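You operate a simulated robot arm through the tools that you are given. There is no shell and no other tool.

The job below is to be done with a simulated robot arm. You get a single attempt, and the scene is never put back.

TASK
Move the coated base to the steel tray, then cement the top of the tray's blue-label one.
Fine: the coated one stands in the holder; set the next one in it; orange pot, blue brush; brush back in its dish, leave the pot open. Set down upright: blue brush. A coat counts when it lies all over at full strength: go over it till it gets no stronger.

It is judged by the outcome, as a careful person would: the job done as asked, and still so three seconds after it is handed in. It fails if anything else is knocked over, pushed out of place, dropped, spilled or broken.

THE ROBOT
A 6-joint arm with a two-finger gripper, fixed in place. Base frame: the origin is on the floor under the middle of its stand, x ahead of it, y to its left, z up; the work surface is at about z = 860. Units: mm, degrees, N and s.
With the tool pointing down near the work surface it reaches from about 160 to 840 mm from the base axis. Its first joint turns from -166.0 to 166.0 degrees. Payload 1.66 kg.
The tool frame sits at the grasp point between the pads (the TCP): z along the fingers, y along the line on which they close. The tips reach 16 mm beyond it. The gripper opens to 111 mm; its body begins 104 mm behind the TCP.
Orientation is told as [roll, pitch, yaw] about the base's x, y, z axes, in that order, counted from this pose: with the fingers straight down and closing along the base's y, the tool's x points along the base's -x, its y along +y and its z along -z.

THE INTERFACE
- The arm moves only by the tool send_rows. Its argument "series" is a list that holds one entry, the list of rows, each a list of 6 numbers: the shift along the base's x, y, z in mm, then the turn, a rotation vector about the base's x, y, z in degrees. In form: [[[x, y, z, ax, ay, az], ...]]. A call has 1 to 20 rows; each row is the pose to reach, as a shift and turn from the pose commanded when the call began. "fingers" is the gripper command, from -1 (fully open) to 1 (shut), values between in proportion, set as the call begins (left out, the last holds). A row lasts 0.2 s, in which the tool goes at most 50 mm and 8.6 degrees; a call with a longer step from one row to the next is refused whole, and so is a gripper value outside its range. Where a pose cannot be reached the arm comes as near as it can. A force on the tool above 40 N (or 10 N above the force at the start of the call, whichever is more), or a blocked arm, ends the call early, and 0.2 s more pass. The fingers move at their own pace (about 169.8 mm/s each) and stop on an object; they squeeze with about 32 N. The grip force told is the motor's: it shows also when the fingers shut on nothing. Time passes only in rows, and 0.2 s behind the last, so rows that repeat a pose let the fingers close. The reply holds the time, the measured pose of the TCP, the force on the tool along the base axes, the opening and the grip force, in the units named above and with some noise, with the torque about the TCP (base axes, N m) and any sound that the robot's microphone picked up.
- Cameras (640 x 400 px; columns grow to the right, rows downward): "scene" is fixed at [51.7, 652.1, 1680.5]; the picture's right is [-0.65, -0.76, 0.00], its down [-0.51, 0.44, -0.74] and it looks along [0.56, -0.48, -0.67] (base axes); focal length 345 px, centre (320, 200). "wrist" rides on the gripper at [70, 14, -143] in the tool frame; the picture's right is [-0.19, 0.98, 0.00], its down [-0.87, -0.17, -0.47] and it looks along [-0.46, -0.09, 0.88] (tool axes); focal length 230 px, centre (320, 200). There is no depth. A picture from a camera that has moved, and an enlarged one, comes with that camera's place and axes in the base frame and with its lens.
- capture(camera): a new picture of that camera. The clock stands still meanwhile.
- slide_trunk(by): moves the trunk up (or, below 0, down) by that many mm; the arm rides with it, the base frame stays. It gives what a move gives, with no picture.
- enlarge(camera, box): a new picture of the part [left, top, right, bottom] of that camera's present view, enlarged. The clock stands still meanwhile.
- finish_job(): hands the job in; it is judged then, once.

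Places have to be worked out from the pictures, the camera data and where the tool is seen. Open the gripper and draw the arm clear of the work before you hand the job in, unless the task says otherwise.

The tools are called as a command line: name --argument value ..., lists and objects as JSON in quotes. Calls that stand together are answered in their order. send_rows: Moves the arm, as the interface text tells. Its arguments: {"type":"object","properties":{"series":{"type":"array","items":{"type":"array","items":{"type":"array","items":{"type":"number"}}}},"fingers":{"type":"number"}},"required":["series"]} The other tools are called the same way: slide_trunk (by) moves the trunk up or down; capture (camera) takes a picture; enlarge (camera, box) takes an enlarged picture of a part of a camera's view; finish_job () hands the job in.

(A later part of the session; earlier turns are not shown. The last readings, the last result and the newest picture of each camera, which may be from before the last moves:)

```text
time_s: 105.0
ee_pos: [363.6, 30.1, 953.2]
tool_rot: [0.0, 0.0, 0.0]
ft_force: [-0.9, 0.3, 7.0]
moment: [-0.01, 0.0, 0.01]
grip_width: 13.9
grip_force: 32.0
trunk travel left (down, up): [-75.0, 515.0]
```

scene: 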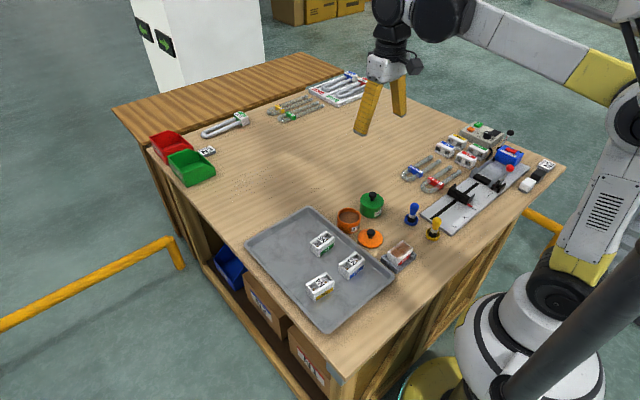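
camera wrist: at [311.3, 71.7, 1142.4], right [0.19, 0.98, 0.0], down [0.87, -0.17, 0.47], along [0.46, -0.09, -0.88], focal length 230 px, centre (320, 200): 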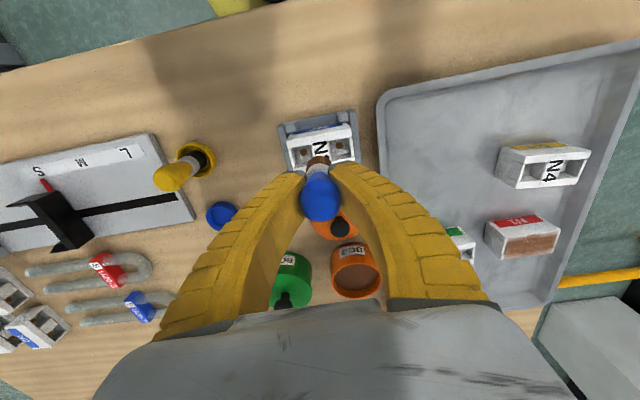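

Light contact, 7 N at z = 953.5. I'll back off 0.4 mm and brush the first two lanes, a little wider than before to reach the rims.

send_rows --series '[[[0, 0, 0.4, 0, 0, 0], [0, 8, 0.4, 0, 0, 0], [0, 17, 0.4, 0, 0, 0], [0, 26, 0.4, 0, 0, 0], [0, 35, 0.4, 0, 0, 0], [0, 44, 0.4, 0, 0, 0], [0, 52, 0.4, 0, 0, 0], [0, 58, 0.4, 0, 0, 0], [4.6, 58, 0.4, 0, 0, 0], [9.3, 58, 0.4, 0, 0, 0], [9.3, 50, 0.4, 0, 0, 0], [9.3, 41, 0.4, 0, 0, 0], [9.3, 32, 0.4, 0, 0, 0], [9.3, 23, 0.4, 0, 0, 0], [9.3, 14, 0.4, 0, 0, 0], [9.3, 6, 0.4, 0, 0, 0], [9.3, 0, 0.4, 0, 0, 0]]]'

enlarge --camera "scene" --box '[370, 215, 430, 275]'

enlarge --camera "wrist" --box '[260, 100, 400, 220]'

```text
time_s: 108.6
ee_pos: [372.5, 30.0, 954.0]
tool_rot: [0.0, 0.0, 0.0]
ft_force: [0.0, 0.5, 1.5]
moment: [-0.01, 0.0, 0.02]
grip_width: 14.0
grip_force: 31.7
trunk travel left (down, up): [-75.0, 515.0]
```

```text
6.67 times, centred on (400, 245) of scene
camera zoom: at [51.7, 652.1, 1680.5], right [-0.65, -0.76, 0.0], down [-0.51, 0.44, -0.74], along [0.56, -0.48, -0.67], focal length 2302 px, centre (-213, -100)
```

zoom: 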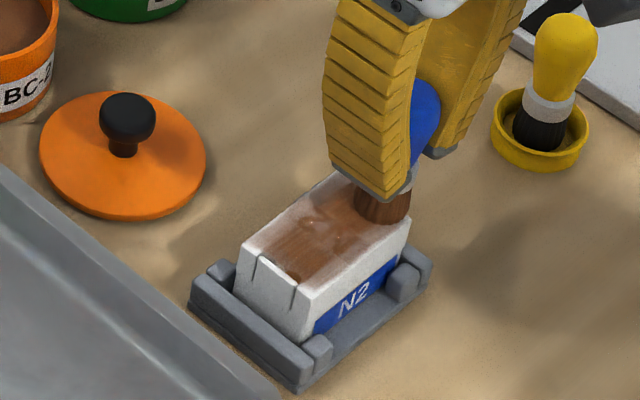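

```text
3.33 times, centred on (330, 160) of wrist
camera zoom: at [305.1, 42.0, 1096.0], right [0.19, 0.98, 0.0], down [0.87, -0.17, 0.47], along [0.46, -0.09, -0.88], focal length 767 px, centre (287, 333)
```

zoom: 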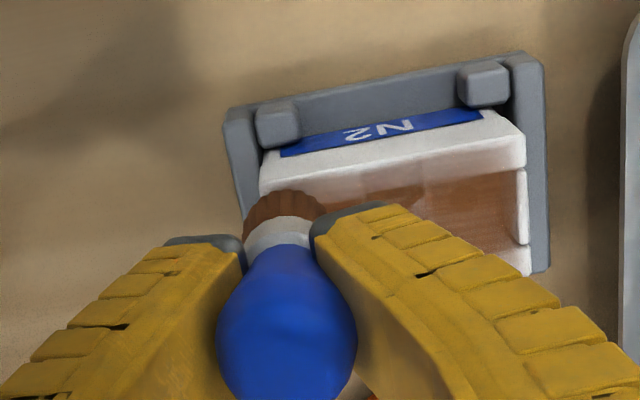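

Contact stayed light. Two more lanes, slightly lower to keep the bristles touching.

send_rows --series '[[[4.7, 0, -0.3, 0, 0, 0], [9.4, 0, -0.3, 0, 0, 0], [9.4, 8, -0.3, 0, 0, 0], [9.4, 17, -0.3, 0, 0, 0], [9.4, 26, -0.3, 0, 0, 0], [9.4, 35, -0.3, 0, 0, 0], [9.4, 44, -0.3, 0, 0, 0], [9.4, 52, -0.3, 0, 0, 0], [9.4, 58, -0.3, 0, 0, 0], [14, 58, -0.3, 0, 0, 0], [18.7, 58, -0.3, 0, 0, 0], [18.7, 50, -0.3, 0, 0, 0], [18.7, 41, -0.3, 0, 0, 0], [18.7, 32, -0.3, 0, 0, 0], [18.7, 23, -0.3, 0, 0, 0], [18.7, 14, -0.3, 0, 0, 0], [18.7, 6, -0.3, 0, 0, 0], [18.7, 0, -0.3, 0, 0, 0]]]'

send_rows --series '[[[0, 0, 4, 0, 0, 0], [0, 0, 12, 0, 0, 0], [5, 5, 25, 0, 0, 0], [15, 14, 40, 0, 0, 0], [28, 24, 50, 0, 0, 0], [37.4, 30.3, 56.5, 0, 0, 0], [37.4, 30.3, 56.5, 0, 0, 0]]]'

enlarge --camera "scene" --box '[378, 228, 423, 273]'

enlarge --camera "wrist" --box '[270, 60, 370, 140]'

```text
time_s: 112.4
ee_pos: [393.5, 29.1, 954.6]
tool_rot: [0.0, 0.0, -0.1]
ft_force: [-0.9, 0.5, -0.8]
moment: [-0.02, 0.02, 0.02]
grip_width: 13.6
grip_force: 31.7
trunk travel left (down, up): [-75.0, 515.0]
```

```text
time_s: 114.0
ee_pos: [430.1, 60.3, 1011.4]
tool_rot: [0.0, 0.0, 0.1]
ft_force: [-1.2, 0.0, 0.1]
moment: [0.03, 0.03, -0.03]
grip_width: 13.7
grip_force: 31.3
trunk travel left (down, up): [-75.0, 515.0]
```

```text
8.89 times, centred on (400, 250) of scene
camera zoom: at [51.7, 652.1, 1680.5], right [-0.65, -0.76, 0.0], down [-0.51, 0.44, -0.74], along [0.56, -0.48, -0.67], focal length 3070 px, centre (-396, -249)
```

zoom: 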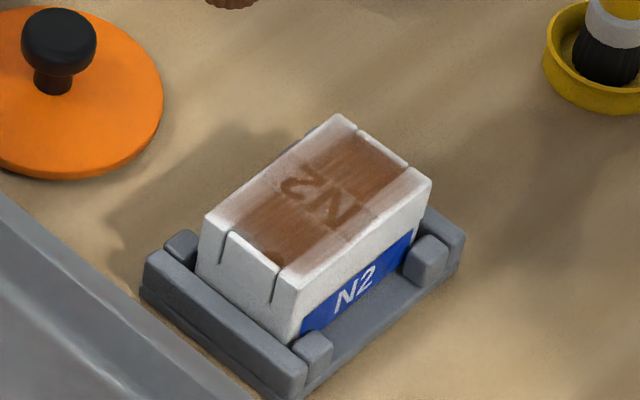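

```text
5.00 times, centred on (320, 100) of wrist
camera zoom: at [361.3, 73.3, 1153.8], right [0.19, 0.98, 0.0], down [0.87, -0.17, 0.47], along [0.46, -0.09, -0.88], focal length 1150 px, centre (320, 700)
```

zoom: 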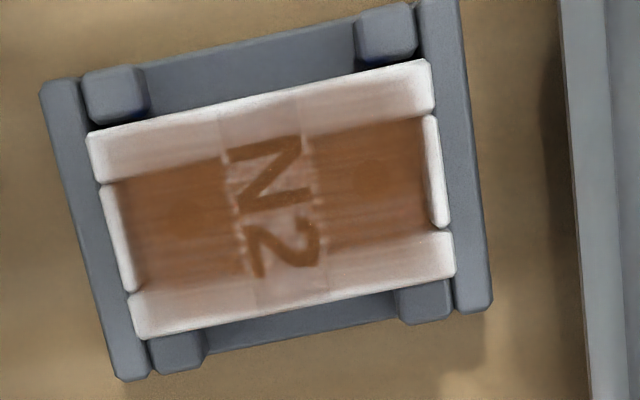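

The coat is stronger and more even now. I'll check the brush in the grip, since the width reading keeps shrinking slowly.

enlarge --camera "wrist" --box '[260, 120, 380, 240]'

enlarge --camera "scene" --box '[370, 180, 410, 230]'

enlarge --camera "scene" --box '[285, 233, 330, 278]'

```text
3.33 times, centred on (320, 180) of wrist
camera zoom: at [361.3, 73.3, 1153.8], right [0.19, 0.98, 0.0], down [0.87, -0.17, 0.47], along [0.46, -0.09, -0.88], focal length 767 px, centre (320, 267)
```

zoom: 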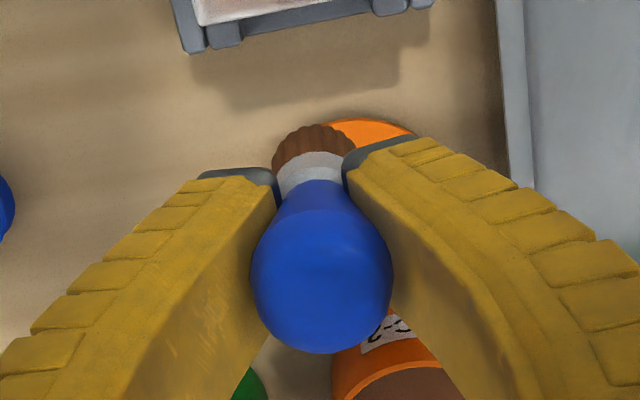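

```text
8.00 times, centred on (390, 205) of scene
camera zoom: at [51.7, 652.1, 1680.5], right [-0.65, -0.76, 0.0], down [-0.51, 0.44, -0.74], along [0.56, -0.48, -0.67], focal length 2763 px, centre (-240, 160)
```

zoom: 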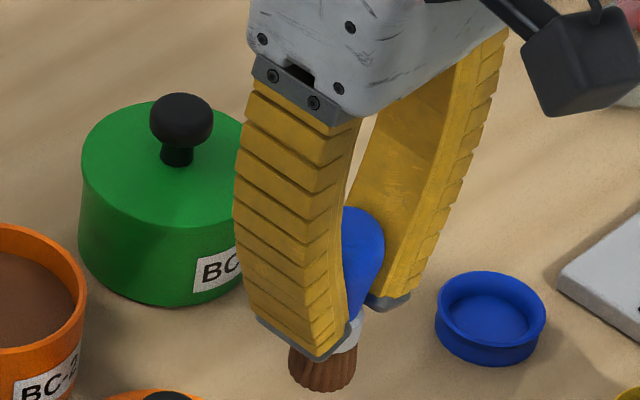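

```text
8.89 times, centred on (308, 256) of scene
camera zoom: at [51.7, 652.1, 1680.5], right [-0.65, -0.76, 0.0], down [-0.51, 0.44, -0.74], along [0.56, -0.48, -0.67], focal length 3070 px, centre (431, -293)
```

zoom: 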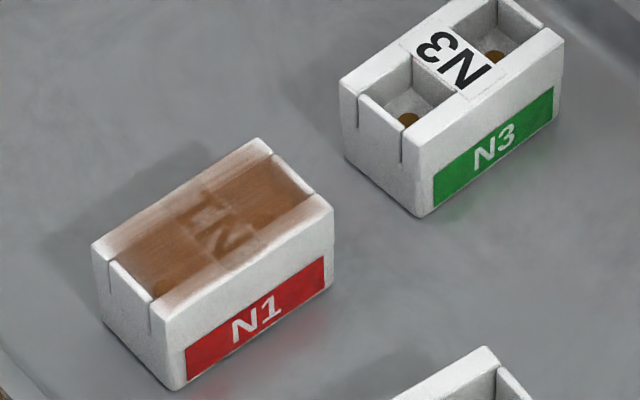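

N1's rims look browner than N2's, so N2 needs more passes there. I'll reload the brush for a third round.

send_rows --series '[[[10, 1.2, 0, 0, 0, 0], [28, 3.4, 0, 0, 0, 0], [50, 6, 0, 0, 0, 0], [72, 8.7, 0, 0, 0, 0], [94, 11.4, 0, 0, 0, 0], [114, 13.8, 0, 0, 0, 0], [130, 15.7, 0, 0, 0, 0], [139, 16.8, 0, 0, 0, 0], [141.4, 17.1, 0, 0, 0, 0], [141.4, 17.1, -15, 0, 0, 0], [141.4, 17.1, -32, 0, 0, 0], [141.4, 17.1, -48, 0, 0, 0], [141.4, 17.1, -60, 0, 0, 0], [141.4, 17.1, -67, 0, 0, 0], [141.4, 17.1, -71, 0, 0, 0], [144, 19, -71, 0, 0, 0], [139, 19, -71, 0, 0, 0], [139, 15, -71, 0, 0, 0], [141.4, 17.1, -71, 0, 0, 0]]]'

enlarge --camera "scene" --box '[310, 170, 390, 250]'

```text
time_s: 118.0
ee_pos: [571.3, 77.9, 937.6]
tool_rot: [0.0, 0.0, 0.0]
ft_force: [-0.7, -1.1, -0.4]
moment: [0.03, 0.01, 0.04]
grip_width: 13.4
grip_force: 32.0
trunk travel left (down, up): [-75.0, 515.0]
```

```text
5.00 times, centred on (350, 210) of scene
camera zoom: at [51.7, 652.1, 1680.5], right [-0.65, -0.76, 0.0], down [-0.51, 0.44, -0.74], along [0.56, -0.48, -0.67], focal length 1727 px, centre (170, 150)
```

zoom: 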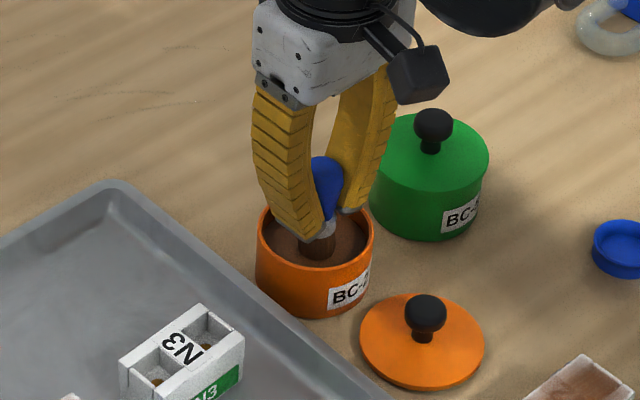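

Loaded again. I'll drain over the pot and return above N2's corner.

send_rows --series '[[[0, 0, 5, 0, 0, 0], [0, 0, 10, 0, 0, 0], [0, 0, 16, 0, 0, 0], [0, 0, 24, 0, 0, 0], [0, 0, 29, 0, 0, 0], [0, 0, 29, 0, 0, 0], [0, 0, 29, 0, 0, 0], [0, 0, 39, 0, 0, 0], [0, 0, 53, 0, 0, 0], [-10, -2.2, 61, 0, 0, 0], [-30, -6.5, 61, 0, 0, 0], [-55, -12, 61, 0, 0, 0], [-80, -17.4, 61, 0, 0, 0], [-105, -22.9, 61, 0, 0, 0], [-130, -28.3, 61, 0, 0, 0], [-155, -33.8, 61, 0, 0, 0], [-178, -38.8, 61, 0, 0, 0], [-196, -42.7, 61, 0, 0, 0], [-206, -44.9, 61, 0, 0, 0], [-208.3, -45.4, 61, 0, 0, 0]]]'

send_rows --series '[[[0, 0, -15, 0, 0, 0], [0, 0, -28, 0, 0, 0], [0, 0, -38, 0, 0, 0], [0, 0, -43, 0, 0, 0], [0, 0, -46, 0, 0, 0], [0, 0, -46, 0, 0, 0]]]'

send_rows --series '[[[0, 0, -0.7, 0, 0, 0], [0, 0, -1.2, 0, 0, 0], [0, 0, -1.2, 0, 0, 0]]]'

```text
time_s: 122.2
ee_pos: [363.1, 31.3, 999.3]
tool_rot: [-0.1, 0.0, 0.0]
ft_force: [-0.4, -0.8, -0.6]
moment: [0.02, 0.0, 0.03]
grip_width: 13.0
grip_force: 32.0
trunk travel left (down, up): [-75.0, 515.0]
```

```text
time_s: 123.6
ee_pos: [362.6, 33.0, 954.0]
tool_rot: [0.0, 0.0, 0.1]
ft_force: [-0.3, 0.1, -1.5]
moment: [0.03, -0.01, 0.01]
grip_width: 13.0
grip_force: 31.4
trunk travel left (down, up): [-75.0, 515.0]
```

```text
time_s: 124.4
ee_pos: [363.3, 32.4, 952.7]
tool_rot: [0.1, 0.0, 0.0]
ft_force: [0.5, 0.4, -0.6]
moment: [-0.01, 0.02, -0.02]
grip_width: 13.0
grip_force: 32.2
trunk travel left (down, up): [-75.0, 515.0]
```

Not touching yet at 952.9. One more millimetre, in two steps.

send_rows --series '[[[0, 0, -0.5, 0, 0, 0], [0, 0, -1, 0, 0, 0], [0, 0, -1, 0, 0, 0]]]'

```text
time_s: 125.2
ee_pos: [363.0, 33.1, 950.6]
tool_rot: [0.0, -0.1, 0.0]
ft_force: [-0.3, 1.1, -0.8]
moment: [0.01, 0.03, -0.03]
grip_width: 13.1
grip_force: 32.1
trunk travel left (down, up): [-75.0, 515.0]
```

send_rows --series '[[[0, 0, -0.5, 0, 0, 0], [0, 0, -1, 0, 0, 0], [0, 0, -1, 0, 0, 0]]]'

enlarge --camera "wrist" --box '[260, 100, 400, 220]'

enlarge --camera "scene" --box '[370, 215, 430, 275]'

```text
time_s: 126.0
ee_pos: [363.6, 31.7, 951.0]
tool_rot: [-0.1, 0.1, 0.1]
ft_force: [0.5, 0.5, 7.6]
moment: [0.07, -0.04, -0.01]
grip_width: 12.9
grip_force: 32.2
trunk travel left (down, up): [-75.0, 515.0]
```

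```text
3.33 times, centred on (330, 160) of wrist
camera zoom: at [295.2, 44.8, 1093.3], right [0.19, 0.98, 0.0], down [0.87, -0.17, 0.47], along [0.46, -0.09, -0.88], focal length 767 px, centre (287, 333)
```

zoom: 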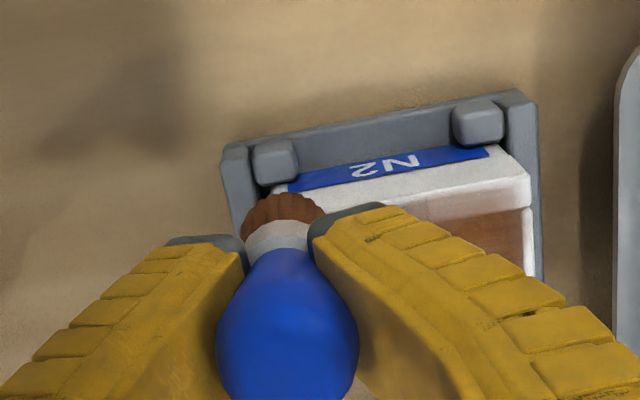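

```text
6.67 times, centred on (400, 245) of scene
camera zoom: at [51.7, 652.1, 1680.5], right [-0.65, -0.76, 0.0], down [-0.51, 0.44, -0.74], along [0.56, -0.48, -0.67], focal length 2302 px, centre (-213, -100)
```

zoom: 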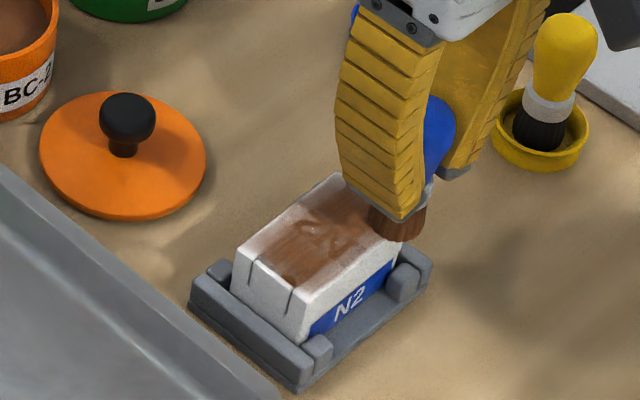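

Contact reads 7.6 N at z = 950.9. I'll back off 0.3 mm and run closely spaced lanes from the −x rim.

send_rows --series '[[[0, 0, 0.3, 0, 0, 0], [0, 8, 0.3, 0, 0, 0], [0, 17, 0.3, 0, 0, 0], [0, 26, 0.3, 0, 0, 0], [0, 35, 0.3, 0, 0, 0], [0, 44, 0.3, 0, 0, 0], [0, 53, 0.3, 0, 0, 0], [0, 60, 0.3, 0, 0, 0], [3.3, 60, 0.3, 0, 0, 0], [6.5, 60, 0.3, 0, 0, 0], [6.5, 52, 0.2, 0, 0, 0], [6.5, 43, 0.2, 0, 0, 0], [6.5, 34, 0.2, 0, 0, 0], [6.5, 25, 0.2, 0, 0, 0], [6.5, 16, 0.2, 0, 0, 0], [6.5, 7, 0.2, 0, 0, 0], [6.5, -2, 0.2, 0, 0, 0]]]'

send_rows --series '[[[3.3, 0, 0, 0, 0, 0], [6.5, 0, -0.1, 0, 0, 0], [6.5, 9, -0.1, 0, 0, 0], [6.5, 18, -0.1, 0, 0, 0], [6.5, 27, -0.1, 0, 0, 0], [6.5, 36, -0.1, 0, 0, 0], [6.5, 45, -0.1, 0, 0, 0], [6.5, 54, -0.1, 0, 0, 0], [6.5, 61, -0.1, 0, 0, 0], [10, 61, -0.1, 0, 0, 0], [13, 61, -0.2, 0, 0, 0], [13, 52, -0.2, 0, 0, 0], [13, 43, -0.2, 0, 0, 0], [13, 34, -0.2, 0, 0, 0], [13, 25, -0.2, 0, 0, 0], [13, 16, -0.2, 0, 0, 0], [13, 7, -0.2, 0, 0, 0], [13, 0, -0.2, 0, 0, 0]]]'

```text
time_s: 129.6
ee_pos: [367.8, 28.0, 950.6]
tool_rot: [0.1, 0.0, 0.0]
ft_force: [0.3, 0.5, -1.2]
moment: [-0.01, 0.02, 0.03]
grip_width: 12.9
grip_force: 31.5
trunk travel left (down, up): [-75.0, 515.0]
```

```text
time_s: 133.4
ee_pos: [382.8, 30.9, 950.3]
tool_rot: [0.1, 0.0, 0.0]
ft_force: [0.2, 0.3, -1.1]
moment: [-0.01, 0.0, -0.03]
grip_width: 12.3
grip_force: 31.9
trunk travel left (down, up): [-75.0, 515.0]
```

The contact is light or absent at the lane ends, so I'll lower 0.6 mm for the last two lanes on the +x side and check the force.

send_rows --series '[[[3.3, 0, -0.4, 0, 0, 0], [6.5, 0, -0.7, 0, 0, 0], [6.5, 9, -0.7, 0, 0, 0], [6.5, 18, -0.7, 0, 0, 0], [6.5, 27, -0.7, 0, 0, 0], [6.5, 31, -0.7, 0, 0, 0]]]'

```text
time_s: 134.8
ee_pos: [387.8, 61.4, 951.1]
tool_rot: [0.1, 0.0, 0.0]
ft_force: [-1.1, -0.4, -0.8]
moment: [-0.02, -0.01, -0.02]
grip_width: 12.3
grip_force: 31.5
trunk travel left (down, up): [-75.0, 515.0]
```

No contact here now because the brush crept up again. I'll lower gently to find contact.

send_rows --series '[[[0, 0, -0.5, 0, 0, 0], [0, 0, -1, 0, 0, 0], [0, 0, -1, 0, 0, 0]]]'

enlarge --camera "scene" --box '[370, 215, 430, 275]'

```text
time_s: 135.6
ee_pos: [388.4, 61.2, 947.6]
tool_rot: [0.0, 0.1, 0.0]
ft_force: [-0.9, -0.5, 6.8]
moment: [0.09, 0.05, 0.01]
grip_width: 12.4
grip_force: 31.9
trunk travel left (down, up): [-75.0, 515.0]
```

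```text
6.67 times, centred on (400, 245) of scene
camera zoom: at [51.7, 652.1, 1680.5], right [-0.65, -0.76, 0.0], down [-0.51, 0.44, -0.74], along [0.56, -0.48, -0.67], focal length 2302 px, centre (-213, -100)
```

zoom: 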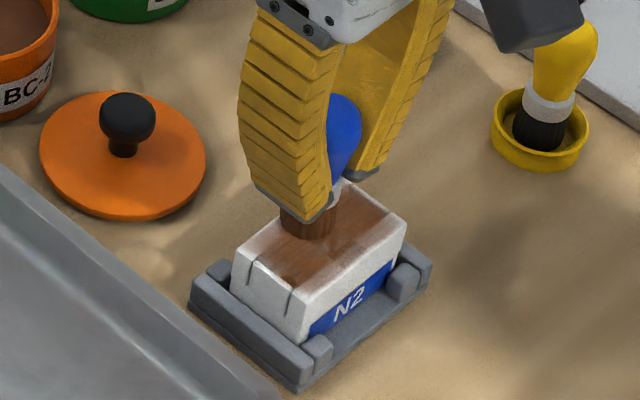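

Contact is 6.8 N at z = 949.2. I'll keep going with lanes here, compensating 0.2 mm per lane for the creep.

send_rows --series '[[[0, 8, 0.1, 0, 0, 0], [0, 17, 0.1, 0, 0, 0], [0, 26, 0.1, 0, 0, 0], [0, 30, 0.1, 0, 0, 0], [3, 30, 0, 0, 0, 0], [6, 30, 0, 0, 0, 0], [6, 21, 0, 0, 0, 0], [6, 12, 0, 0, 0, 0], [6, 3, 0, 0, 0, 0], [6, -6, -0.1, 0, 0, 0], [6, -15, -0.1, 0, 0, 0], [6, -24, -0.1, 0, 0, 0], [6, -32, -0.1, 0, 0, 0], [0, -32, -0.2, 0, 0, 0], [0, -24, -0.2, 0, 0, 0], [0, -15, -0.2, 0, 0, 0], [0, -6, -0.2, 0, 0, 0], [0, 0, -0.2, 0, 0, 0]]]'

enlarge --camera "wrist" --box '[260, 80, 400, 200]'

```text
time_s: 139.4
ee_pos: [388.0, 61.2, 948.0]
tool_rot: [0.0, 0.0, 0.0]
ft_force: [0.4, 0.7, 1.7]
moment: [0.0, -0.01, -0.01]
grip_width: 12.4
grip_force: 31.8
trunk travel left (down, up): [-75.0, 515.0]
```

```text
3.33 times, centred on (330, 140) of wrist
camera zoom: at [321.1, 73.9, 1091.4], right [0.19, 0.98, 0.0], down [0.87, -0.17, 0.47], along [0.46, -0.09, -0.88], focal length 767 px, centre (287, 400)
```

zoom: 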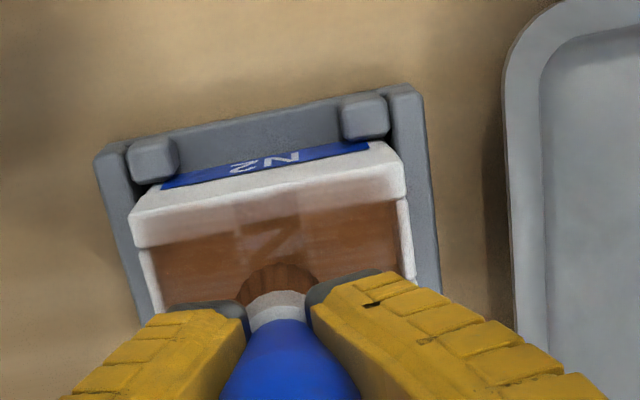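

Contact is held. Now the −x half, including the −x rim.

send_rows --series '[[[-7, 0, -0.1, 0, 0, 0], [-13.5, 0, -0.1, 0, 0, 0], [-13.5, 9, -0.1, 0, 0, 0], [-13.5, 18, -0.1, 0, 0, 0], [-13.5, 27, -0.1, 0, 0, 0], [-13.5, 30, -0.1, 0, 0, 0], [-20.5, 30, -0.2, 0, 0, 0], [-20.5, 21, -0.2, 0, 0, 0], [-20.5, 12, -0.2, 0, 0, 0], [-20.5, 3, -0.2, 0, 0, 0], [-20.5, -6, -0.2, 0, 0, 0], [-20.5, -15, -0.3, 0, 0, 0], [-20.5, -24, -0.3, 0, 0, 0], [-20.5, -32, -0.3, 0, 0, 0], [-27, -32, -0.3, 0, 0, 0], [-27, -23, -0.4, 0, 0, 0], [-27, -14, -0.4, 0, 0, 0], [-27, -5, -0.4, 0, 0, 0], [-27, 0, -0.4, 0, 0, 0]]]'

send_rows --series '[[[0, 9, 0, 0, 0, 0], [0, 18, 0, 0, 0, 0], [0, 27, 0, 0, 0, 0], [0, 31, 0, 0, 0, 0], [0, 22, 0, 0, 0, 0], [0, 13, -0.1, 0, 0, 0], [0, 4, -0.1, 0, 0, 0], [0, -5, -0.1, 0, 0, 0], [0, -14, -0.1, 0, 0, 0], [0, -23, -0.1, 0, 0, 0], [0, -31, -0.1, 0, 0, 0], [0, -22, -0.2, 0, 0, 0], [0, -13, -0.2, 0, 0, 0], [0, -4, -0.2, 0, 0, 0], [0, 0, -0.2, 0, 0, 0]]]'

enlarge --camera "scene" --box '[370, 215, 430, 275]'

```text
time_s: 143.4
ee_pos: [361.7, 61.5, 947.5]
tool_rot: [-0.1, 0.0, -0.1]
ft_force: [0.5, 0.0, -0.6]
moment: [0.01, 0.01, -0.01]
grip_width: 12.2
grip_force: 31.9
trunk travel left (down, up): [-75.0, 515.0]
```

```text
time_s: 146.6
ee_pos: [363.2, 60.6, 948.0]
tool_rot: [0.0, 0.0, 0.0]
ft_force: [-0.5, 0.0, 0.0]
moment: [-0.01, -0.03, -0.01]
grip_width: 12.0
grip_force: 32.3
trunk travel left (down, up): [-75.0, 515.0]
```

```text
6.67 times, centred on (400, 245) of scene
camera zoom: at [51.7, 652.1, 1680.5], right [-0.65, -0.76, 0.0], down [-0.51, 0.44, -0.74], along [0.56, -0.48, -0.67], focal length 2302 px, centre (-213, -100)
```

zoom: 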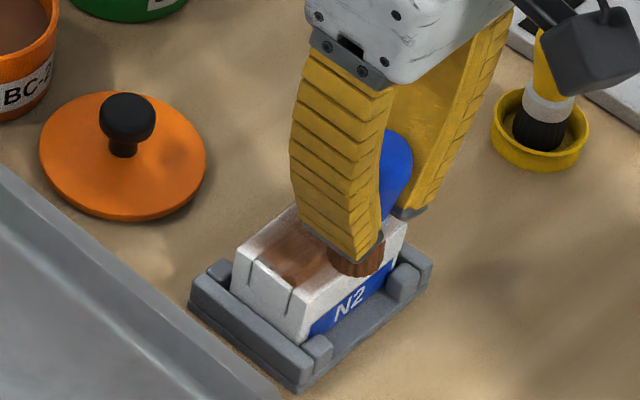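

Force is about zero here, so I'll lower slightly to be sure the −x rim lane makes contact.

send_rows --series '[[[1, 0, -0.4, 0, 0, 0], [2, 0, -0.8, 0, 0, 0], [2, 0, -0.8, 0, 0, 0]]]'

```text
time_s: 147.4
ee_pos: [364.0, 61.5, 946.7]
tool_rot: [0.0, 0.0, 0.0]
ft_force: [-4.1, -0.8, 9.2]
moment: [-0.01, 0.1, 0.04]
grip_width: 11.9
grip_force: 32.2
trunk travel left (down, up): [-75.0, 515.0]
```

send_rows --series '[[[0, 9, 0.3, 0, 0, 0], [0, 18, 0.3, 0, 0, 0], [0, 27, 0.3, 0, 0, 0], [0, 31, 0.3, 0, 0, 0], [0, 22, 0.3, 0, 0, 0], [0, 13, 0.3, 0, 0, 0], [0, 4, 0.2, 0, 0, 0], [0, -5, 0.2, 0, 0, 0], [0, -14, 0.2, 0, 0, 0], [0, -23, 0.2, 0, 0, 0], [0, -31, 0.2, 0, 0, 0], [4, -31, 0.2, 0, 0, 0], [10, -31, 0.2, 0, 0, 0], [17, -31, 0.2, 0, 0, 0], [24, -31, 0.2, 0, 0, 0], [30, -31, 0.2, 0, 0, 0], [24, -29, 0.2, 0, 0, 0], [16, -27, 0.2, 0, 0, 0], [12, -27, 0.2, 0, 0, 0]]]'

send_rows --series '[[[0, 0, 4, 0, 0, 0], [0, 0, 14, 0, 0, 0], [6, 6, 28, 0, 0, 0], [20, 14, 44, 0, 0, 0], [36, 20, 54, 0, 0, 0], [53.9, 26.3, 62, 0, 0, 0], [53.9, 26.3, 62, 0, 0, 0]]]'

enlarge --camera "scene" --box '[378, 228, 423, 273]'

enlarge --camera "wrist" --box '[270, 60, 370, 140]'

```text
time_s: 151.4
ee_pos: [377.1, 34.6, 947.3]
tool_rot: [0.0, 0.0, 0.0]
ft_force: [2.2, -1.3, 5.8]
moment: [-0.02, 0.0, -0.04]
grip_width: 11.8
grip_force: 31.9
trunk travel left (down, up): [-75.0, 515.0]
```

```text
time_s: 153.0
ee_pos: [428.9, 61.1, 1011.1]
tool_rot: [0.1, 0.0, 0.0]
ft_force: [-0.7, 0.1, -0.5]
moment: [0.02, 0.02, -0.01]
grip_width: 11.6
grip_force: 31.6
trunk travel left (down, up): [-75.0, 515.0]
```

```text
8.89 times, centred on (400, 250) of scene
camera zoom: at [51.7, 652.1, 1680.5], right [-0.65, -0.76, 0.0], down [-0.51, 0.44, -0.74], along [0.56, -0.48, -0.67], focal length 3070 px, centre (-396, -249)
```

zoom: 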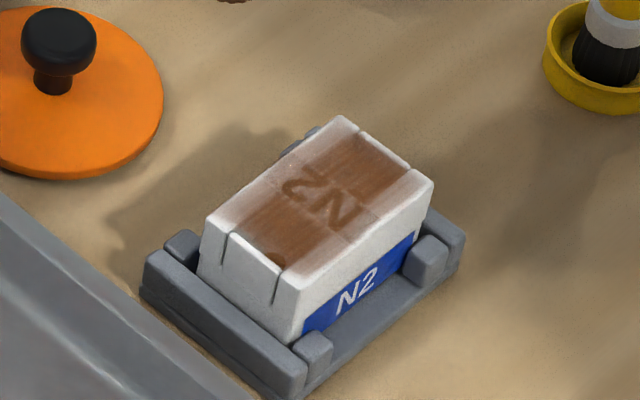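

```text
5.00 times, centred on (320, 100) of wrist
camera zoom: at [360.9, 73.0, 1152.8], right [0.19, 0.98, 0.0], down [0.87, -0.17, 0.47], along [0.46, -0.09, -0.88], focal length 1150 px, centre (320, 700)
```

zoom: 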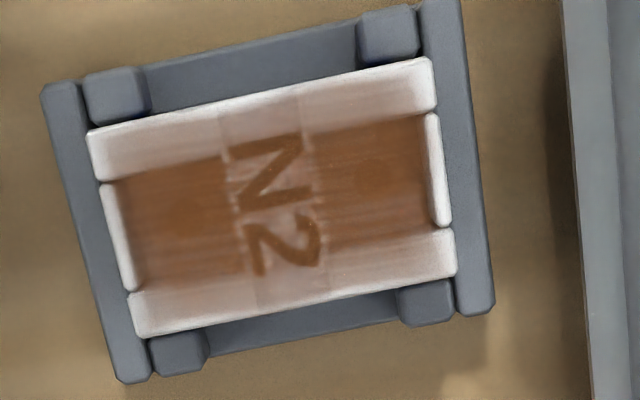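

The third round looks nearly the same as after the second. For a fair comparison I'll view N2 from the exact pose from which I earlier saw N1 in the holder.

send_rows --series '[[[-5, -0.1, -5, 0, 0, 0], [-10.4, -0.2, -9.5, 0, 0, 0], [-10.4, -0.2, -9.5, 0, 0, 0]]]'

enlarge --camera "wrist" --box '[240, 60, 400, 160]'

enlarge --camera "scene" --box '[375, 225, 425, 275]'

```text
time_s: 153.8
ee_pos: [419.0, 59.5, 1000.2]
tool_rot: [0.0, 0.0, 0.1]
ft_force: [1.2, 0.2, 0.0]
moment: [-0.02, 0.02, 0.03]
grip_width: 12.0
grip_force: 32.1
trunk travel left (down, up): [-75.0, 515.0]
```

```text
4.00 times, centred on (320, 110) of wrist
camera zoom: at [351.4, 72.3, 1143.4], right [0.19, 0.98, 0.0], down [0.87, -0.17, 0.47], along [0.46, -0.09, -0.88], focal length 920 px, centre (320, 560)
```

zoom: 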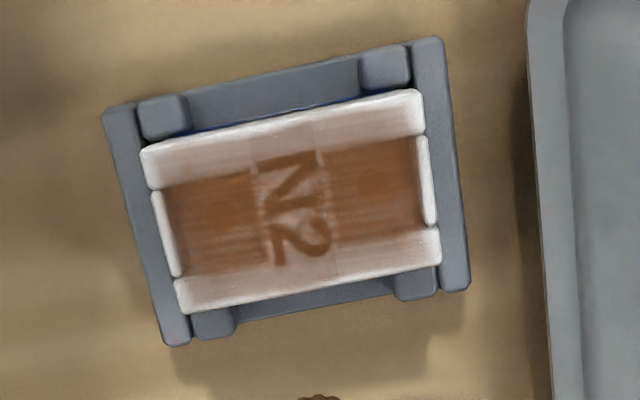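

```text
8.00 times, centred on (400, 250) of scene
camera zoom: at [51.7, 652.1, 1680.5], right [-0.65, -0.76, 0.0], down [-0.51, 0.44, -0.74], along [0.56, -0.48, -0.67], focal length 2763 px, centre (-320, -200)
```

zoom: 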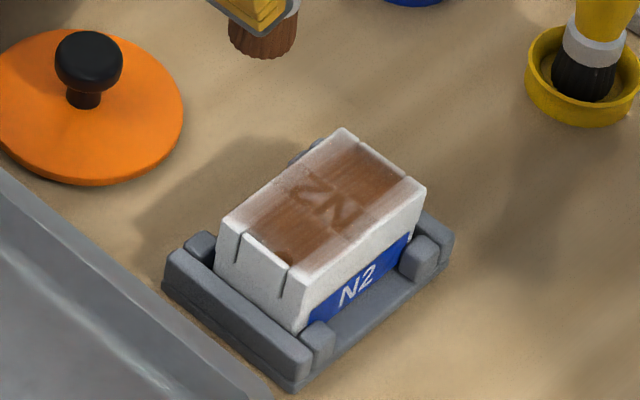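

N2 now looks like N1 did in the same view. To be sure it gets no stronger, I'll reload once more and go over it again, including the very edges.

send_rows --series '[[[10, 1.1, 0, 0, 0, 0], [30, 3.4, 0, 0, 0, 0], [54, 6.2, 0, 0, 0, 0], [78, 8.9, 0, 0, 0, 0], [102, 11.6, 0, 0, 0, 0], [124, 14.1, 0, 0, 0, 0], [140, 16, 0, 0, 0, 0], [149, 17, 0, 0, 0, 0], [151.8, 17.3, 0, 0, 0, 0], [151.8, 17.3, -15, 0, 0, 0], [151.8, 17.3, -30, 0, 0, 0], [151.8, 17.3, -44, 0, 0, 0], [151.8, 17.3, -54, 0, 0, 0], [151.8, 17.3, -60, 0, 0, 0], [151.8, 17.3, -64, 0, 0, 0], [154, 19, -64, 0, 0, 0], [149.5, 19, -64, 0, 0, 0], [149.5, 15.5, -64, 0, 0, 0], [151.8, 17.3, -64, 0, 0, 0]]]'

enlarge --camera "scene" --box '[310, 170, 390, 250]'

```text
time_s: 157.8
ee_pos: [572.0, 77.7, 935.7]
tool_rot: [-0.1, 0.0, 0.0]
ft_force: [0.2, 0.5, -0.8]
moment: [-0.02, 0.01, 0.06]
grip_width: 11.5
grip_force: 31.7
trunk travel left (down, up): [-75.0, 515.0]
```

```text
5.00 times, centred on (350, 210) of scene
camera zoom: at [51.7, 652.1, 1680.5], right [-0.65, -0.76, 0.0], down [-0.51, 0.44, -0.74], along [0.56, -0.48, -0.67], focal length 1727 px, centre (170, 150)
```

zoom: 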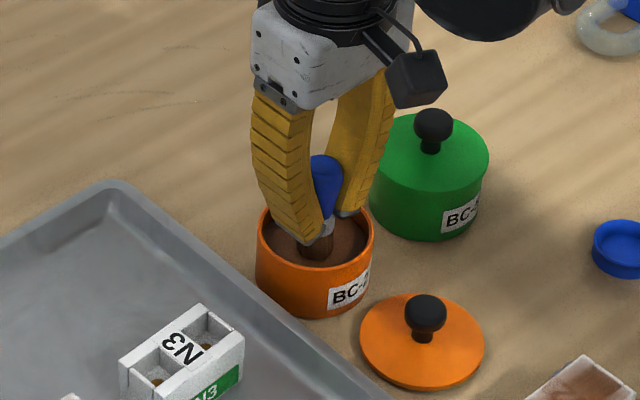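

Loaded. Draining, then back above N2's −x edge.

send_rows --series '[[[0, 0, 5, 0, 0, 0], [0, 0, 10, 0, 0, 0], [0, 0, 16, 0, 0, 0], [0, 0, 24, 0, 0, 0], [0, 0, 31, 0, 0, 0], [0, 0, 31, 0, 0, 0], [0, 0, 31, 0, 0, 0], [0, 0, 41, 0, 0, 0], [0, 0, 55, 0, 0, 0], [-10, -2.2, 63, 0, 0, 0], [-30, -6.5, 63, 0, 0, 0], [-55, -11.8, 63, 0, 0, 0], [-80, -17.2, 63, 0, 0, 0], [-105, -22.6, 63, 0, 0, 0], [-130, -28, 63, 0, 0, 0], [-155, -33.4, 63, 0, 0, 0], [-180, -38.8, 63, 0, 0, 0], [-198, -42.6, 63, 0, 0, 0], [-208, -44.8, 63, 0, 0, 0], [-209.8, -45.2, 63, 0, 0, 0]]]'

send_rows --series '[[[0, 0, -15, 0, 0, 0], [0, 0, -30, 0, 0, 0], [0, 0, -42, 0, 0, 0], [0, 0, -48, 0, 0, 0], [0, 0, -51, 0, 0, 0], [0, 0, -51, 0, 0, 0]]]'

send_rows --series '[[[0, 0, -0.6, 0, 0, 0], [0, 0, -1.2, 0, 0, 0], [0, 0, -1.2, 0, 0, 0]]]'

```text
time_s: 162.0
ee_pos: [362.9, 29.8, 1000.3]
tool_rot: [0.0, 0.0, 0.1]
ft_force: [-0.6, -0.7, -0.3]
moment: [0.03, 0.0, 0.0]
grip_width: 11.2
grip_force: 31.8
trunk travel left (down, up): [-75.0, 515.0]
```

```text
time_s: 163.4
ee_pos: [362.6, 31.6, 947.0]
tool_rot: [0.0, -0.1, 0.0]
ft_force: [0.5, 0.0, 0.7]
moment: [0.02, 0.02, -0.01]
grip_width: 11.0
grip_force: 31.7
trunk travel left (down, up): [-75.0, 515.0]
```

```text
time_s: 164.2
ee_pos: [361.8, 31.3, 947.3]
tool_rot: [0.0, -0.1, 0.0]
ft_force: [1.3, 0.3, 11.2]
moment: [0.02, -0.14, 0.02]
grip_width: 11.2
grip_force: 32.5
trunk travel left (down, up): [-75.0, 515.0]
```

Contact is 11 N, so I'll back off 0.6 mm and run the lanes.

send_rows --series '[[[0, 0, 0.6, 0, 0, 0], [0, 9, 0.5, 0, 0, 0], [0, 18, 0.5, 0, 0, 0], [0, 27, 0.5, 0, 0, 0], [0, 36, 0.5, 0, 0, 0], [0, 45, 0.5, 0, 0, 0], [0, 54, 0.4, 0, 0, 0], [0, 60, 0.4, 0, 0, 0], [6, 60, 0.4, 0, 0, 0], [6, 51, 0.4, 0, 0, 0], [6, 42, 0.4, 0, 0, 0], [6, 33, 0.4, 0, 0, 0], [6, 24, 0.3, 0, 0, 0], [6, 15, 0.3, 0, 0, 0], [6, 6, 0.3, 0, 0, 0], [6, -1, 0.3, 0, 0, 0]]]'

send_rows --series '[[[6, 0, 0, 0, 0, 0], [6, 9, 0, 0, 0, 0], [6, 18, 0, 0, 0, 0], [6, 27, 0, 0, 0, 0], [6, 36, 0, 0, 0, 0], [6, 45, 0, 0, 0, 0], [6, 54, 0, 0, 0, 0], [6, 61, 0, 0, 0, 0], [12, 61, -0.1, 0, 0, 0], [12, 52, -0.1, 0, 0, 0], [12, 43, -0.1, 0, 0, 0], [12, 34, -0.1, 0, 0, 0], [12, 25, -0.1, 0, 0, 0], [12, 16, -0.1, 0, 0, 0], [12, 7, -0.1, 0, 0, 0], [12, 0, -0.1, 0, 0, 0]]]'

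send_rows --series '[[[6, 0, -0.1, 0, 0, 0], [6, 9, -0.1, 0, 0, 0], [6, 18, -0.1, 0, 0, 0], [6, 27, -0.1, 0, 0, 0], [6, 36, -0.1, 0, 0, 0], [6, 45, -0.1, 0, 0, 0], [6, 54, -0.1, 0, 0, 0], [6, 61, -0.1, 0, 0, 0], [12, 61, -0.2, 0, 0, 0], [12, 52, -0.2, 0, 0, 0], [12, 43, -0.2, 0, 0, 0], [12, 34, -0.2, 0, 0, 0], [12, 25, -0.2, 0, 0, 0], [12, 16, -0.2, 0, 0, 0], [12, 7, -0.2, 0, 0, 0], [12, 0, -0.2, 0, 0, 0]]]'

```text
time_s: 167.6
ee_pos: [368.3, 30.3, 946.0]
tool_rot: [0.0, -0.1, -0.1]
ft_force: [-1.4, 5.0, 21.3]
moment: [0.25, 0.04, 0.01]
grip_width: 10.9
grip_force: 31.8
trunk travel left (down, up): [-75.0, 515.0]
```

```text
time_s: 171.0
ee_pos: [378.9, 30.5, 945.9]
tool_rot: [0.0, 0.0, 0.0]
ft_force: [2.1, 1.9, 11.2]
moment: [0.15, -0.15, 0.0]
grip_width: 11.2
grip_force: 31.7
trunk travel left (down, up): [-75.0, 515.0]
```

```text
time_s: 174.4
ee_pos: [390.6, 31.3, 947.2]
tool_rot: [0.0, 0.0, 0.0]
ft_force: [-0.5, 2.6, 10.1]
moment: [0.04, 0.05, 0.0]
grip_width: 11.2
grip_force: 31.3
trunk travel left (down, up): [-75.0, 515.0]
```

Contact was firm throughout this round. I'll lift off and inspect from the same pose as before.

send_rows --series '[[[0, 0, 4, 0, 0, 0], [0, 0, 14, 0, 0, 0], [6, 6, 28, 0, 0, 0], [18, 16, 42, 0, 0, 0], [28, 27.9, 53, 0, 0, 0], [28, 27.9, 53, 0, 0, 0]]]'

enlarge --camera "wrist" --box '[240, 60, 400, 160]'

enlarge --camera "scene" --box '[375, 225, 425, 275]'

enlarge --camera "wrist" --box '[240, 80, 400, 240]'

```text
time_s: 175.8
ee_pos: [419.2, 60.8, 1000.2]
tool_rot: [0.0, -0.1, 0.1]
ft_force: [0.4, 0.2, -0.6]
moment: [-0.02, 0.0, 0.01]
grip_width: 10.9
grip_force: 31.4
trunk travel left (down, up): [-75.0, 515.0]
```

```text
4.00 times, centred on (320, 110) of wrist
camera zoom: at [351.3, 72.6, 1143.0], right [0.19, 0.98, 0.0], down [0.87, -0.17, 0.47], along [0.46, -0.09, -0.88], focal length 920 px, centre (320, 560)
```

zoom: 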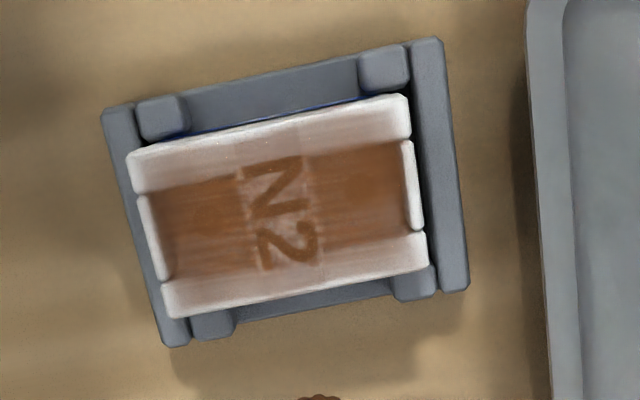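

```text
8.00 times, centred on (400, 250) of scene
camera zoom: at [51.7, 652.1, 1680.5], right [-0.65, -0.76, 0.0], down [-0.51, 0.44, -0.74], along [0.56, -0.48, -0.67], focal length 2763 px, centre (-320, -200)
```

zoom: 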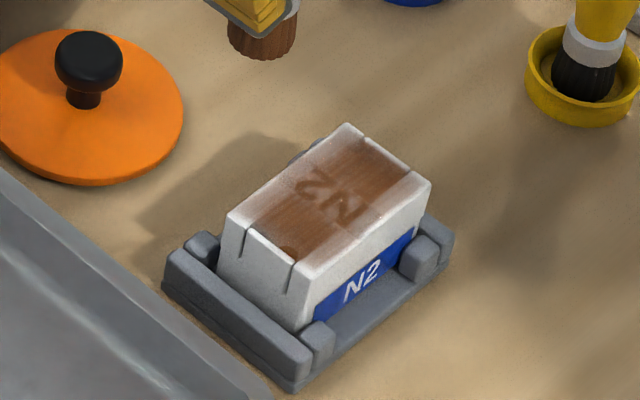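

```text
2.50 times, centred on (320, 160) of wrist
camera zoom: at [351.3, 72.6, 1143.0], right [0.19, 0.98, 0.0], down [0.87, -0.17, 0.47], along [0.46, -0.09, -0.88], focal length 575 px, centre (320, 300)
```

zoom: 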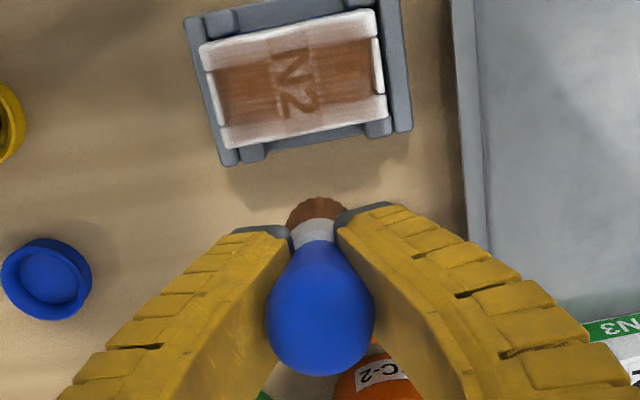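

The coat looks the same as before this round, so it gets no stronger. N2 is done and still in the holder. I'll now take the brush back above its blue dish.

send_rows --series '[[[2, -8, 3, 0, 0, 0], [6, -25, 3, 0, 0, 0], [10, -45, 3, 0, 0, 0], [14, -66, 3, 0, 0, 0], [19, -87, 3, 0, 0, 0], [23, -108, 3, 0, 0, 0], [27, -127, 3, 0, 0, 0], [31, -143, 3, 0, 0, 0], [33, -152, 0, 0, 0, 0], [33, -153.4, -10, 0, 0, 0], [33, -153.4, -25, 0, 0, 0], [33, -153.4, -35, 0, 0, 0], [33, -153.4, -35, 0, 0, 0]]]'

enlarge --camera "wrist" --box '[260, 100, 380, 220]'

enlarge --camera "scene" --box '[385, 170, 435, 230]'

```text
time_s: 178.6
ee_pos: [452.7, -95.6, 964.0]
tool_rot: [0.0, 0.0, 0.1]
ft_force: [0.0, 0.6, -0.6]
moment: [0.0, 0.0, -0.02]
grip_width: 11.1
grip_force: 31.5
trunk travel left (down, up): [-75.0, 515.0]
```

```text
3.33 times, centred on (320, 160) of wrist
camera zoom: at [384.8, -82.7, 1107.4], right [0.19, 0.98, 0.0], down [0.87, -0.17, 0.47], along [0.46, -0.09, -0.88], focal length 767 px, centre (320, 333)
```

zoom: 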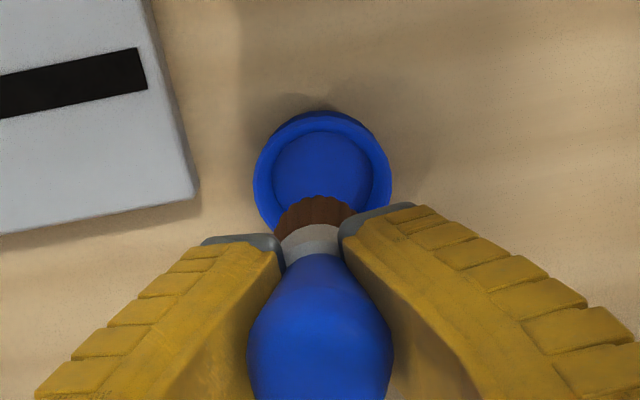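

```text
6.67 times, centred on (410, 200) of scene
camera zoom: at [51.7, 652.1, 1680.5], right [-0.65, -0.76, 0.0], down [-0.51, 0.44, -0.74], along [0.56, -0.48, -0.67], focal length 2302 px, centre (-280, 200)
```

zoom: 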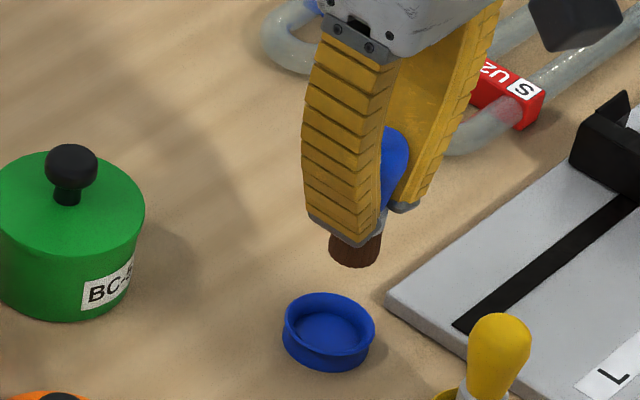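

The dish is right under the brush, offset by about (+0.5, +1) mm. I'll correct and lower the brush until its bristles are just inside the rim.

send_rows --series '[[[0.5, 0.8, -10, 0, 0, 0], [0.5, 0.8, -22, 0, 0, 0], [0.5, 0.8, -34, 0, 0, 0], [0.5, 0.8, -44, 0, 0, 0], [0.5, 0.8, -50, 0, 0, 0], [0.5, 0.8, -50, 0, 0, 0]]]'

enlarge --camera "wrist" --box '[260, 100, 380, 220]'

enlarge --camera "scene" --box '[385, 180, 435, 240]'

```text
time_s: 180.0
ee_pos: [454.0, -94.1, 914.0]
tool_rot: [0.0, 0.0, 0.0]
ft_force: [-0.2, 0.2, -0.5]
moment: [-0.03, 0.0, 0.01]
grip_width: 10.8
grip_force: 31.5
trunk travel left (down, up): [-75.0, 515.0]
```

```text
3.33 times, centred on (320, 160) of wrist
camera zoom: at [386.3, -81.3, 1057.8], right [0.19, 0.98, 0.0], down [0.87, -0.17, 0.47], along [0.46, -0.09, -0.88], focal length 767 px, centre (320, 333)
```

zoom: 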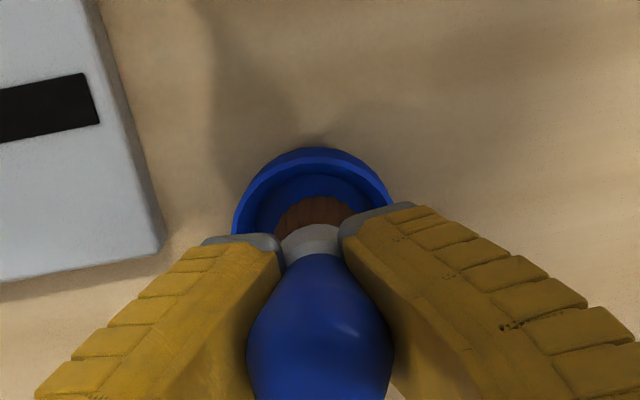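

```text
6.67 times, centred on (410, 210) of scene
camera zoom: at [51.7, 652.1, 1680.5], right [-0.65, -0.76, 0.0], down [-0.51, 0.44, -0.74], along [0.56, -0.48, -0.67], focal length 2302 px, centre (-280, 133)
```

zoom: 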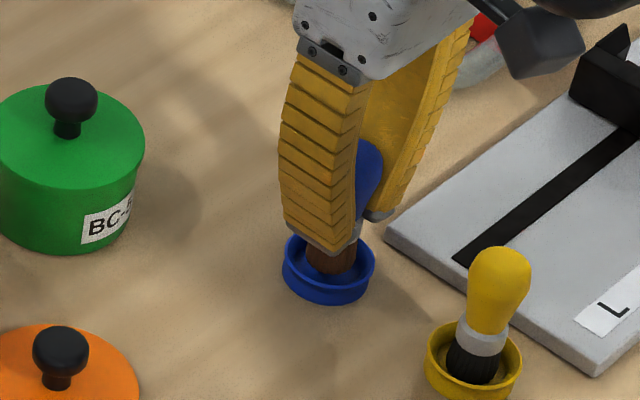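

In this closer view the dish centre is about 3 mm to −x of the bristles. I'll shift −2.5 mm in x and lower gently until the bristles touch the dish floor.

send_rows --series '[[[-1.2, 0, 0, 0, 0, 0], [-2.5, 0, 0, 0, 0, 0], [-2.5, 0, -1.5, 0, 0, 0], [-2.5, 0, -3, 0, 0, 0], [-2.5, 0, -4.5, 0, 0, 0], [-2.5, 0, -4.5, 0, 0, 0]]]'

enlarge --camera "wrist" --box '[260, 100, 380, 220]'

enlarge --camera "scene" --box '[385, 180, 435, 240]'

```text
time_s: 181.4
ee_pos: [450.0, -95.3, 910.4]
tool_rot: [0.0, 0.0, 0.0]
ft_force: [0.8, 0.2, -0.1]
moment: [-0.01, -0.03, 0.01]
grip_width: 10.7
grip_force: 32.4
trunk travel left (down, up): [-75.0, 515.0]
```

```text
3.33 times, centred on (320, 160) of wrist
camera zoom: at [382.3, -81.3, 1052.9], right [0.19, 0.98, 0.0], down [0.87, -0.17, 0.47], along [0.46, -0.09, -0.88], focal length 767 px, centre (320, 333)
```

zoom: 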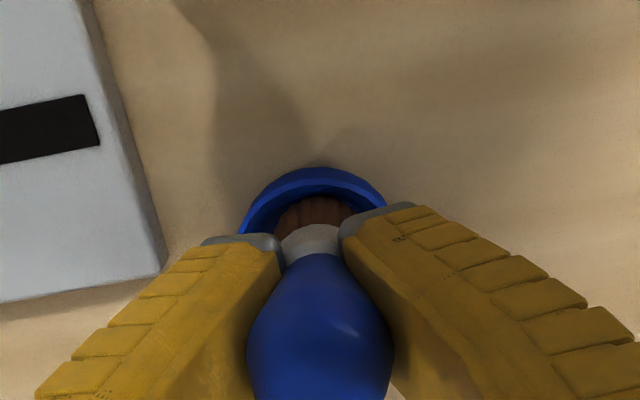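

```text
6.67 times, centred on (410, 210) of scene
camera zoom: at [51.7, 652.1, 1680.5], right [-0.65, -0.76, 0.0], down [-0.51, 0.44, -0.74], along [0.56, -0.48, -0.67], focal length 2302 px, centre (-280, 133)
```

zoom: 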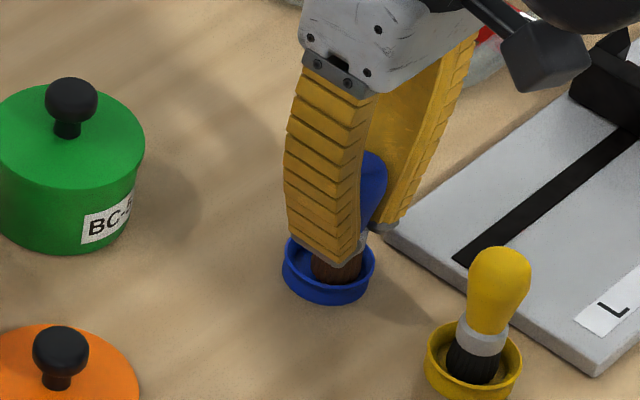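

The arm actually moved 4 mm, so the brush is now slightly to −x of the dish centre. I'll come back +1.5 mm and lower in half-millimetre steps to the dish floor.

send_rows --series '[[[0.8, 0.3, 0, 0, 0, 0], [1.5, 0.5, 0, 0, 0, 0], [1.5, 0.5, -1, 0, 0, 0], [1.5, 0.5, -2, 0, 0, 0], [1.5, 0.5, -2, 0, 0, 0]]]'

```text
time_s: 182.6
ee_pos: [452.1, -93.1, 907.1]
tool_rot: [0.0, 0.1, 0.0]
ft_force: [-0.3, 0.2, -1.2]
moment: [-0.01, 0.02, 0.0]
grip_width: 10.6
grip_force: 31.6
trunk travel left (down, up): [-75.0, 515.0]
```

No contact yet at 908.6. Continuing down in small steps.

send_rows --series '[[[0, 0, -0.7, 0, 0, 0], [0, 0, -1.4, 0, 0, 0], [0, 0, -1.4, 0, 0, 0]]]'

enlarge --camera "scene" --box '[385, 180, 435, 240]'

```text
time_s: 183.4
ee_pos: [451.0, -93.6, 906.8]
tool_rot: [0.0, 0.0, 0.0]
ft_force: [0.8, 0.3, 0.0]
moment: [0.02, -0.01, -0.01]
grip_width: 10.6
grip_force: 32.2
trunk travel left (down, up): [-75.0, 515.0]
```

```text
6.67 times, centred on (410, 210) of scene
camera zoom: at [51.7, 652.1, 1680.5], right [-0.65, -0.76, 0.0], down [-0.51, 0.44, -0.74], along [0.56, -0.48, -0.67], focal length 2302 px, centre (-280, 133)
```

zoom: 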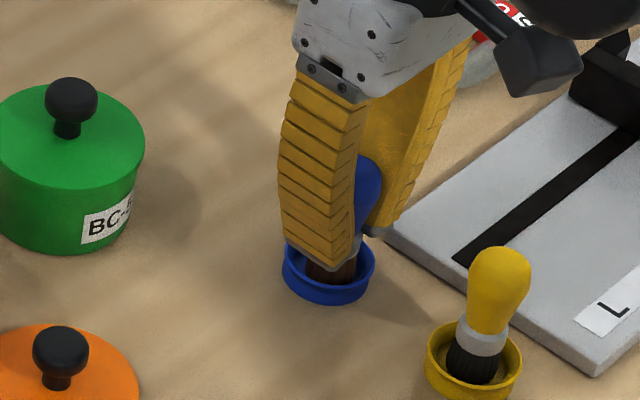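

send_rows --series '[[[0, 0, -0.6, 0, 0, 0], [0, 0, -1.2, 0, 0, 0], [0, 0, -1.2, 0, 0, 0]]]'

```text
time_s: 184.2
ee_pos: [453.1, -93.6, 906.3]
tool_rot: [0.1, 0.0, 0.0]
ft_force: [-0.1, -0.3, 1.3]
moment: [-0.04, -0.02, 0.02]
grip_width: 10.9
grip_force: 32.1
trunk travel left (down, up): [-75.0, 515.0]
```

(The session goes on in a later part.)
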